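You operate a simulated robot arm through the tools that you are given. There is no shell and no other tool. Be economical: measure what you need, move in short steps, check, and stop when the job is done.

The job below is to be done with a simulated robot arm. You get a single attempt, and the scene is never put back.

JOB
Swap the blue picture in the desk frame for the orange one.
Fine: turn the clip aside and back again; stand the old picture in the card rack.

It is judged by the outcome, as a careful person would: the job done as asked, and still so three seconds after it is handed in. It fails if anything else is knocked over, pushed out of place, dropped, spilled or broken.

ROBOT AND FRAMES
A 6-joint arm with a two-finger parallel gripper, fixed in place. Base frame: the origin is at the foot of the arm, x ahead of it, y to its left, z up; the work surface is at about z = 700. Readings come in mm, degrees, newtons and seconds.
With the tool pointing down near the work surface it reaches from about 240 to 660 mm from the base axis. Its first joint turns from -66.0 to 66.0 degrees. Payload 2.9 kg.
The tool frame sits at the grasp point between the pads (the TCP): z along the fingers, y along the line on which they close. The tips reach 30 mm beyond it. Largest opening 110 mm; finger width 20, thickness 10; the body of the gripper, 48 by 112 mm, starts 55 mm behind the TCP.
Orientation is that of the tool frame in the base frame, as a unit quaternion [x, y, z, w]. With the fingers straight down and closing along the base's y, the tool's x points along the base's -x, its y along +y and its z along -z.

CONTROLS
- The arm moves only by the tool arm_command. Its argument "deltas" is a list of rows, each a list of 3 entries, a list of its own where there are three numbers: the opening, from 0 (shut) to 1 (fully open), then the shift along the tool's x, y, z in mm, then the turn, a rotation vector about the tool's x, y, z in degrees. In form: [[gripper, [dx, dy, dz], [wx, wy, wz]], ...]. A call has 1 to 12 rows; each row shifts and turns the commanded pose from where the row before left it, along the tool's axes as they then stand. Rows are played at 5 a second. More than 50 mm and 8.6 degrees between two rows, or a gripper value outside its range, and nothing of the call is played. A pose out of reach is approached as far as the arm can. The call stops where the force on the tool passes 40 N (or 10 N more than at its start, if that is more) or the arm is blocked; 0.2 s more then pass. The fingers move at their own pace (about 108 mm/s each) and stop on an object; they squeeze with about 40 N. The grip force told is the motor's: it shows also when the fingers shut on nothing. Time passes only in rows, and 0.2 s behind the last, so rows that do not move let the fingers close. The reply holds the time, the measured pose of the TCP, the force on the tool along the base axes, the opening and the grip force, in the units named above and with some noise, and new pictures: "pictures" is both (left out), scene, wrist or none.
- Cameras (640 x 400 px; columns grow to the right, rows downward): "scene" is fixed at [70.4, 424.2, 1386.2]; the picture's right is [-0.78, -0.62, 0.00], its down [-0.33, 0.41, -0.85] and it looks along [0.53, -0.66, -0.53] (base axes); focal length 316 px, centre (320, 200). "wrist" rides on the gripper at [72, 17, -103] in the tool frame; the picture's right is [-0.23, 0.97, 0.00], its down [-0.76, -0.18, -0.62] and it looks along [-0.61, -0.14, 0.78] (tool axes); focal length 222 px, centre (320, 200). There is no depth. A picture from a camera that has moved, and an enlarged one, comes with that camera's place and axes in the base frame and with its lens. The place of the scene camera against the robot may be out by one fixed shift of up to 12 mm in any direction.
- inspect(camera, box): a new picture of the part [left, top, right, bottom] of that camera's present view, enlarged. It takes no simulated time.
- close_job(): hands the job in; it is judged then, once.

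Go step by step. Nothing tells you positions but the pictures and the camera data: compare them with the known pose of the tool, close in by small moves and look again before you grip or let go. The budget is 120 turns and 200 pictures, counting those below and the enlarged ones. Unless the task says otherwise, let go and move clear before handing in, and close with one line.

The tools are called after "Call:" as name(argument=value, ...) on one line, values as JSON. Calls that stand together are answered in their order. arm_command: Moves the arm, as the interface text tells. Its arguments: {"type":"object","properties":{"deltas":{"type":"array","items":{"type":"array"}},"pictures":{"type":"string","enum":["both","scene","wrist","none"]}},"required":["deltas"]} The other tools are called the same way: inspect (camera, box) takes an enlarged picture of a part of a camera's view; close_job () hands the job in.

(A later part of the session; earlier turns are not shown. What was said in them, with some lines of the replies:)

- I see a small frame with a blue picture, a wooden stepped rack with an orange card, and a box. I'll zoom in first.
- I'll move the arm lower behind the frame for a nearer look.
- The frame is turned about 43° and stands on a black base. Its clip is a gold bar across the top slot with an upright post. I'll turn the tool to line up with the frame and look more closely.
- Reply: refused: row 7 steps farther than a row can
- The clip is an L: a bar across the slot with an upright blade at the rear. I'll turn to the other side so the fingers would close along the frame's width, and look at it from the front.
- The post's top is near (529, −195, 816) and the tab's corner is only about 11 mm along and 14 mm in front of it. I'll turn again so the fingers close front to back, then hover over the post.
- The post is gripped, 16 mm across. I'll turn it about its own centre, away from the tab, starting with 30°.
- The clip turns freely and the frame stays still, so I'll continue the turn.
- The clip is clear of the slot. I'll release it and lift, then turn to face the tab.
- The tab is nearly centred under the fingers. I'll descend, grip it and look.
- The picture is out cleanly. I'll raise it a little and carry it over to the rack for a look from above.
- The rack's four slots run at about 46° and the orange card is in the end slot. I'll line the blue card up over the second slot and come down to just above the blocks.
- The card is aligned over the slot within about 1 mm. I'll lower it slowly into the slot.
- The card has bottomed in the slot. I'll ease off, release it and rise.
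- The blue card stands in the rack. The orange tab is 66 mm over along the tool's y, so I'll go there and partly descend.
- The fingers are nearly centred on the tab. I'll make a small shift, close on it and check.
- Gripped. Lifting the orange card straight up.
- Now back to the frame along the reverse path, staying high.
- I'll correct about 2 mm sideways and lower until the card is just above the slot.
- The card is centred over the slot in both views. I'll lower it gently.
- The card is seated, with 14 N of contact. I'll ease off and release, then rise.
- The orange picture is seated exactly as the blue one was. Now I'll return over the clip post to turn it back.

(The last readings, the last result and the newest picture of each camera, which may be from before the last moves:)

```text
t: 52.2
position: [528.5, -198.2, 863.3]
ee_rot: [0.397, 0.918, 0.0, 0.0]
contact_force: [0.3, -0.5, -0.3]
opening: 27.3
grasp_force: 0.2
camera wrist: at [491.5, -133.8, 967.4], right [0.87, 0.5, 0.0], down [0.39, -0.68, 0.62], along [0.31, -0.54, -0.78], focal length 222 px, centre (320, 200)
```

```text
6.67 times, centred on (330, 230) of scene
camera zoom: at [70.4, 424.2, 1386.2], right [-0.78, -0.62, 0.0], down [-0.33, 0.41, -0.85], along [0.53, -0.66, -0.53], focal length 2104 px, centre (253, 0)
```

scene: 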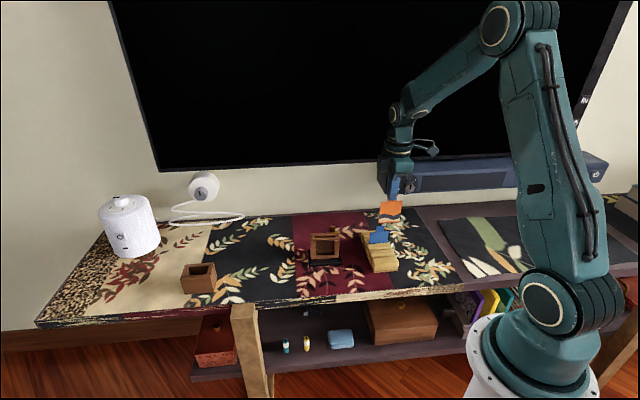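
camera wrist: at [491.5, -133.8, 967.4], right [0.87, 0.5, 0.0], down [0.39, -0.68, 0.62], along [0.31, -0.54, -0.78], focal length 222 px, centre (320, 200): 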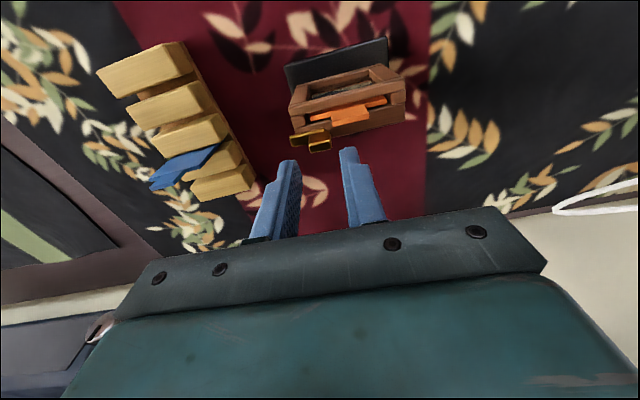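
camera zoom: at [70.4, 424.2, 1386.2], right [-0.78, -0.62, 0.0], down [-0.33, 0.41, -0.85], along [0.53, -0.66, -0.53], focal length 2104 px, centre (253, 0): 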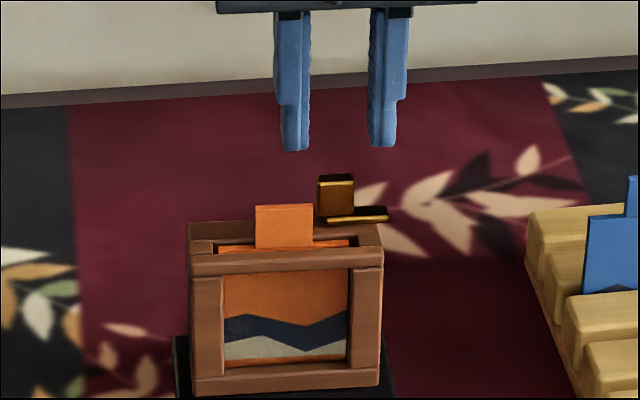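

Call:
arm_command(deltas=[[0.25, [0, 0, 12], [0, 0, 0]], [0.25, [0, 0, 10], [0, 0, 0]], [0.25, [0, 0, 8.5], [0, 0, 0]], [0.2, [0, 0, 0], [0, 0, 0]], [0.15, [0, 0, 0], [0, 0, 0]], [0.1, [0, 0, 0], [0, 0, 0]], [0.05, [0, 0, 0], [0, 0, 0]], [0.05, [0, 0, 0], [0, 0, 0]]], pictures="wrist")

Call:
inspect(camera="wrist", box=[240, 100, 400, 220])

Call:
inspect(camera="scene", box=[300, 200, 360, 260])

```text
t: 54.0
position: [528.5, -197.3, 831.6]
ee_rot: [0.397, 0.918, 0.0, 0.0]
contact_force: [0.2, 2.0, 0.6]
opening: 16.4
grasp_force: 40.4
camera wrist: at [491.2, -134.0, 936.9], right [0.87, 0.5, 0.0], down [0.39, -0.68, 0.62], along [0.31, -0.54, -0.78], focal length 222 px, centre (320, 200)
```

wrist: 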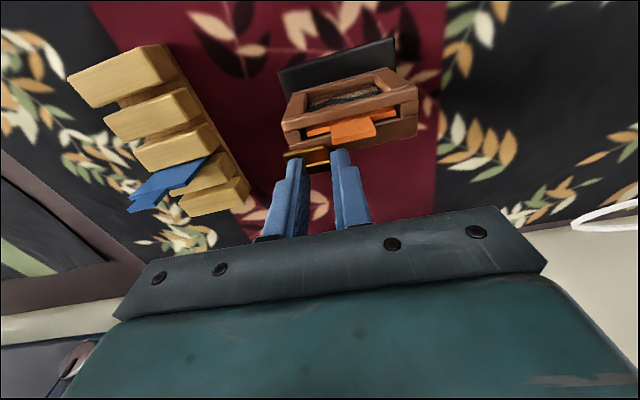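

```text
3.33 times, centred on (320, 160) of wrist
camera zoom: at [491.2, -134.0, 936.9], right [0.87, 0.5, 0.0], down [0.39, -0.68, 0.62], along [0.31, -0.54, -0.78], focal length 740 px, centre (320, 333)
```

zoom: 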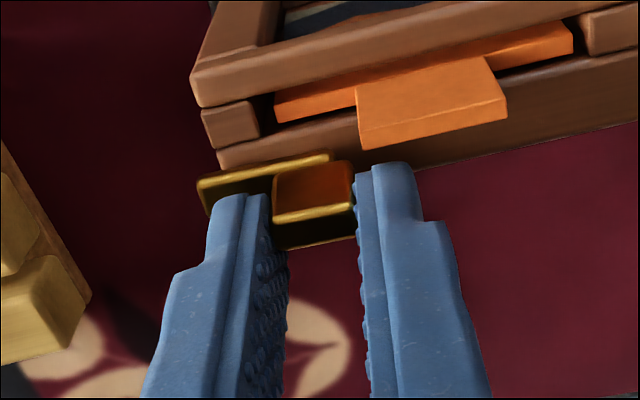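

```text
6.67 times, centred on (330, 230) of scene
camera zoom: at [70.4, 424.3, 1386.2], right [-0.78, -0.62, 0.0], down [-0.33, 0.41, -0.85], along [0.53, -0.66, -0.53], focal length 2104 px, centre (253, 0)
```

zoom: 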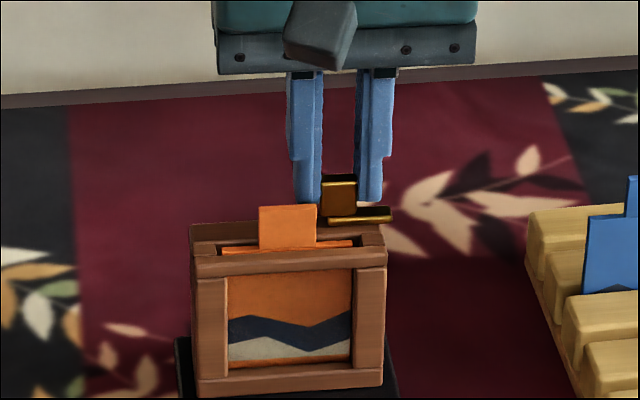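

Gripped, though the frame shifted about 1 mm. I'll ease it back while turning the clip the reverse way.

Call:
arm_command(deltas=[[0.05, [0, 1.5, 0], [0, 0, 0]], [0.05, [0.02, -0.38, 0], [0, 0, 7.5]], [0.05, [0.02, -0.38, 0], [0, 0, 7.5]], [0.05, [0.02, -0.38, 0], [0, 0, 7.5]], [0.05, [0.02, -0.38, 0], [0, 0, 7.5]], [0.05, [0.02, -0.38, 0], [0, 0, 7.5]], [0.05, [0.02, -0.38, 0], [0, 0, 7.5]], [0.05, [0, 0, 0], [0, 0, 0]]], pictures="none")

Call:
inspect(camera="scene", box=[300, 200, 360, 260])

Call:
inspect(camera="wrist", box=[240, 80, 400, 200])

```text
t: 55.8
position: [527.6, -197.5, 834.2]
ee_rot: [0.719, 0.696, -0.001, 0.0]
contact_force: [-10.7, -4.9, 9.0]
opening: 16.3
grasp_force: 40.0
```

```text
6.67 times, centred on (330, 230) of scene
camera zoom: at [70.0, 424.2, 1386.2], right [-0.78, -0.62, 0.0], down [-0.33, 0.41, -0.85], along [0.53, -0.66, -0.53], focal length 2104 px, centre (253, 0)
```

zoom: 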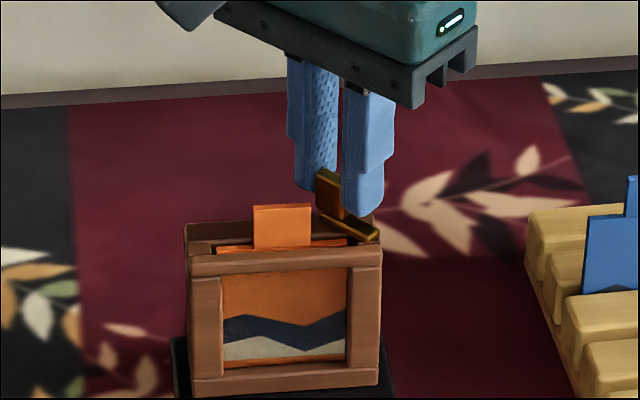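

```text
3.33 times, centred on (320, 140) of wrist
camera zoom: at [546.8, -126.5, 937.1], right [0.97, -0.26, 0.0], down [-0.2, -0.76, 0.62], along [-0.16, -0.6, -0.78], focal length 740 px, centre (320, 400)
```

zoom: 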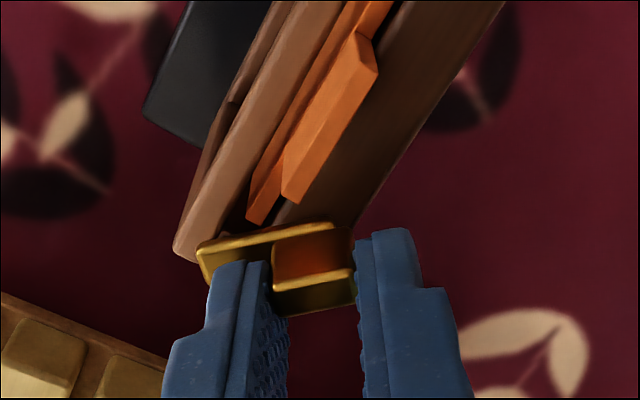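

Call:
arm_command(deltas=[[0.05, [0.02, -0.38, 0], [0, 0, 7.5]], [0.05, [0.02, -0.38, 0], [0, 0, 7.5]], [0.05, [0.02, -0.38, 0], [0, 0, 7.5]], [0.05, [0.02, -0.38, 0], [0, 0, 7.5]], [0.05, [0.02, -0.38, 0], [0, 0, 7.5]], [0.05, [0.02, -0.38, 0], [0, 0, 7.5]], [0.05, [0, 0, 0], [0, 0, 0]]], pictures="none")

Call:
inspect(camera="scene", box=[300, 200, 360, 260])

Call:
inspect(camera="wrist", box=[240, 80, 400, 200])

```text
t: 57.4
position: [526.5, -196.6, 833.7]
ee_rot: [0.929, 0.369, 0.001, 0.0]
contact_force: [2.2, 0.1, 0.1]
opening: 16.2
grasp_force: 39.8
```

```text
6.67 times, centred on (330, 230) of scene
camera zoom: at [70.5, 424.2, 1386.2], right [-0.78, -0.62, 0.0], down [-0.33, 0.41, -0.85], along [0.53, -0.66, -0.53], focal length 2104 px, centre (253, 0)
```

zoom: 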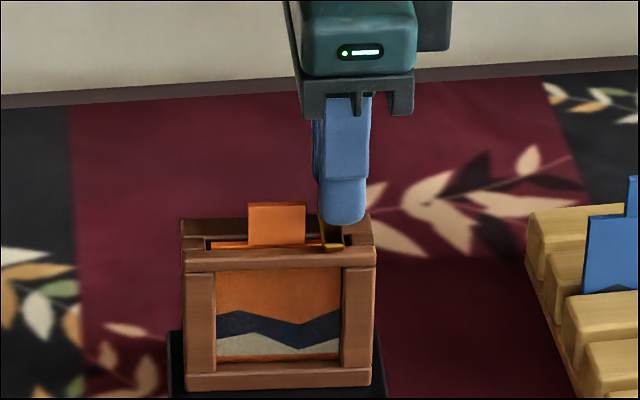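

```text
3.33 times, centred on (320, 140) of wrist
camera zoom: at [590.4, -159.0, 937.0], right [0.5, -0.86, 0.0], down [-0.68, -0.39, 0.62], along [-0.54, -0.31, -0.78], focal length 740 px, centre (320, 400)
```

zoom: 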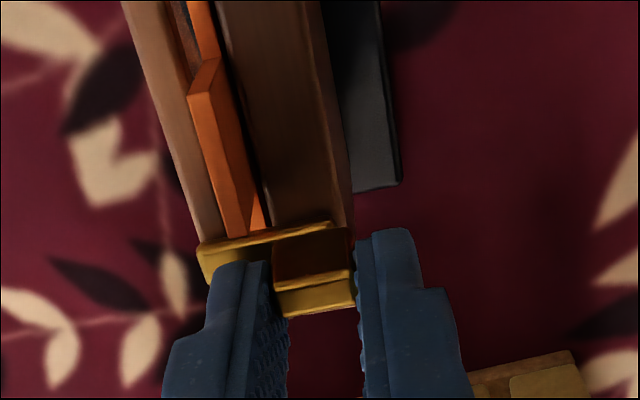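

The clip is back across the slot. The frame has crept about 2 mm, so I'll nudge it back while still gripped.

Call:
arm_command(deltas=[[0.05, [-1, 0, 0], [0, 0, 0]], [0.05, [-1.2, 0, 0], [0, 0, 0]], [0.05, [0, 0, 0], [0, 0, 0]]], pictures="none")

Call:
inspect(camera="scene", box=[300, 200, 360, 260])

```text
t: 58.2
position: [523.4, -198.0, 832.7]
ee_rot: [0.929, 0.369, 0.0, 0.0]
contact_force: [1.3, 2.3, 0.4]
opening: 16.3
grasp_force: 40.0
```

```text
6.67 times, centred on (330, 230) of scene
camera zoom: at [70.4, 424.3, 1386.2], right [-0.78, -0.62, 0.0], down [-0.33, 0.41, -0.85], along [0.53, -0.66, -0.53], focal length 2104 px, centre (253, 0)
```

zoom: 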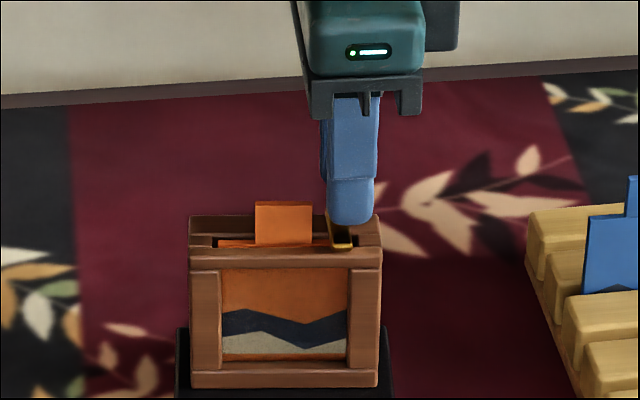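

The frame seems a few mm further back than at first. I'll compare it closely before correcting.

Call:
inspect(camera="scene", box=[300, 215, 350, 265])

Call:
inspect(camera="wrist", box=[220, 0, 400, 200])

```text
8.00 times, centred on (325, 240) of scene
camera zoom: at [70.4, 424.3, 1386.2], right [-0.78, -0.62, 0.0], down [-0.33, 0.41, -0.85], along [0.53, -0.66, -0.53], focal length 2525 px, centre (280, -120)
```

zoom: 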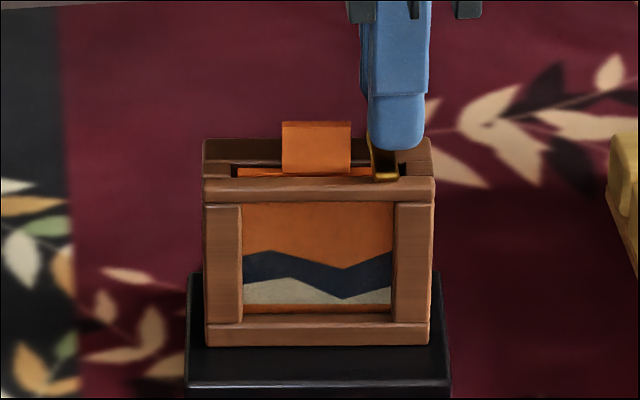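

```text
2.00 times, centred on (310, 100) of wrist
camera zoom: at [587.9, -161.1, 936.8], right [0.5, -0.87, 0.0], down [-0.68, -0.39, 0.62], along [-0.54, -0.31, -0.78], focal length 444 px, centre (340, 400)
```

zoom: 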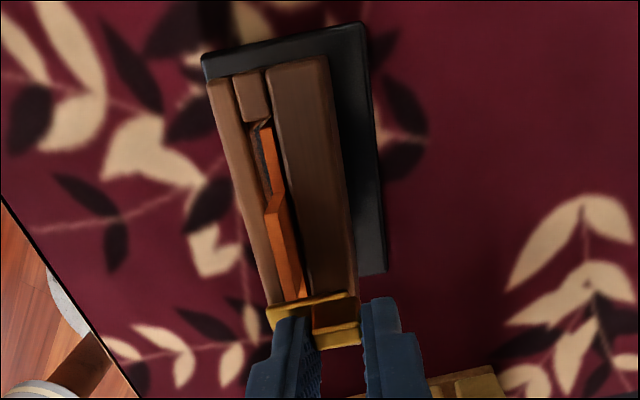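

The clip lies across the slot over the card, and the frame is within about 3–4 mm of where it stood. I'll release and rise.

Call:
arm_command(deltas=[[0.17, [0, 0, 0], [0, 0, 0]], [0.24, [0, 0, 0], [0, 0, 0]], [0.24, [0, 0, -15], [0, 0, 0]], [0.24, [0, 0, -30], [0, 0, 0]], [0.24, [0, 0, -40], [0, 0, 0]], [0.24, [20, 0, -30], [0, 0, 0]], [0.24, [0, 0, 0], [0, 0, 0]]], pictures="both")

Call:
inspect(camera="scene", box=[300, 215, 350, 265])

Call:
inspect(camera="wrist", box=[240, 0, 400, 160])

Call:
inspect(camera="scene", box=[270, 210, 430, 310])

```text
t: 59.8
position: [537.7, -185.6, 949.9]
ee_rot: [0.93, 0.368, 0.0, 0.001]
contact_force: [0.2, -0.5, 0.6]
opening: 26.7
grasp_force: 0.1
camera wrist: at [603.0, -148.0, 1052.9], right [0.5, -0.87, 0.0], down [-0.68, -0.39, 0.62], along [-0.54, -0.31, -0.78], focal length 222 px, centre (320, 200)
```

scene: 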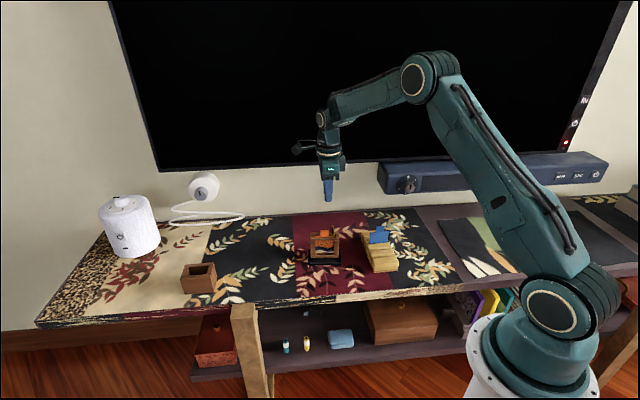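
wrist: 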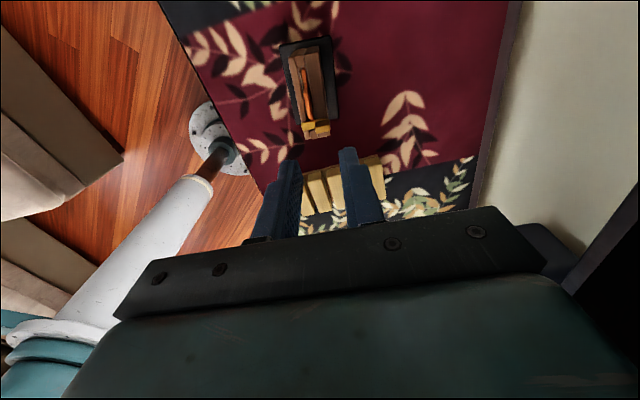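

```text
8.00 times, centred on (325, 240) of scene
camera zoom: at [70.4, 424.2, 1386.2], right [-0.78, -0.62, 0.0], down [-0.33, 0.41, -0.85], along [0.53, -0.66, -0.53], focal length 2525 px, centre (280, -120)
```

zoom: 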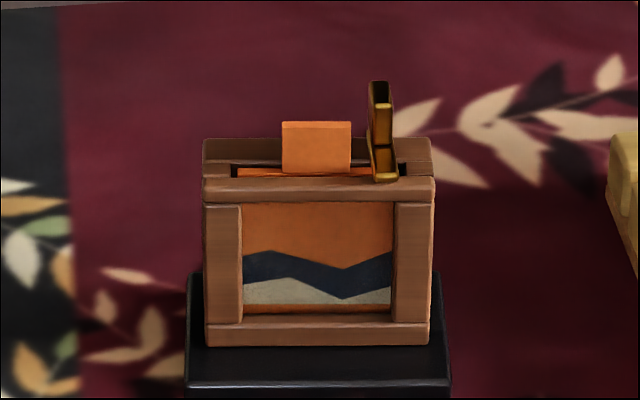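

```text
2.50 times, centred on (320, 80) of wrist
camera zoom: at [603.0, -148.0, 1052.9], right [0.5, -0.87, 0.0], down [-0.68, -0.39, 0.62], along [-0.54, -0.31, -0.78], focal length 555 px, centre (320, 500)
```

zoom: 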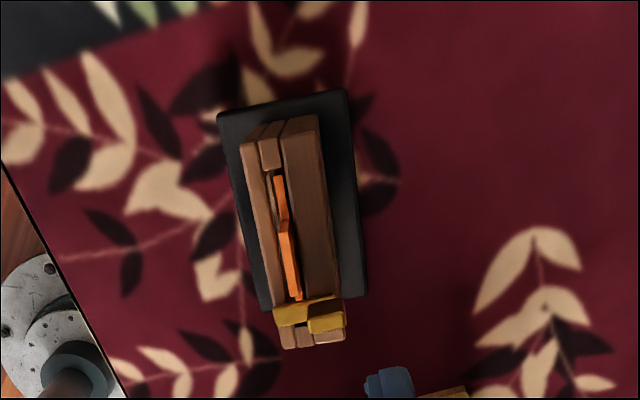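

```text
4.00 times, centred on (350, 260) of scene
camera zoom: at [70.4, 424.2, 1386.2], right [-0.78, -0.62, 0.0], down [-0.33, 0.41, -0.85], along [0.53, -0.66, -0.53], focal length 1262 px, centre (200, -40)
```

zoom: 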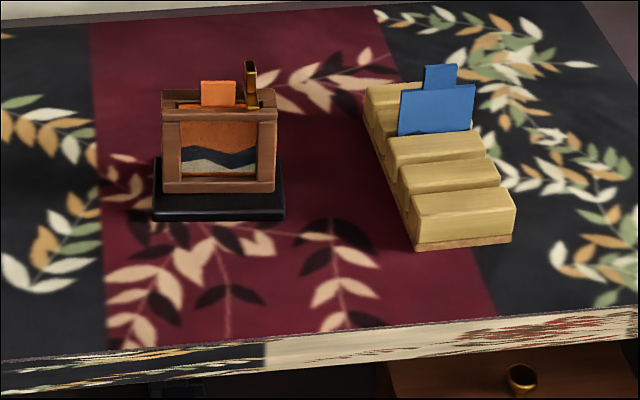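

The orange picture is in the frame with the clip back across the slot. The blue picture stands in the rack and the arm is clear, so I'm handing in.

Call:
close_job()

```text
The job is handed in.
```

The orange picture is in the desk frame with the clip turned back across it, and the blue picture stands in the card rack; turning the clip left the frame about 3–4 mm and 2° from where it started.
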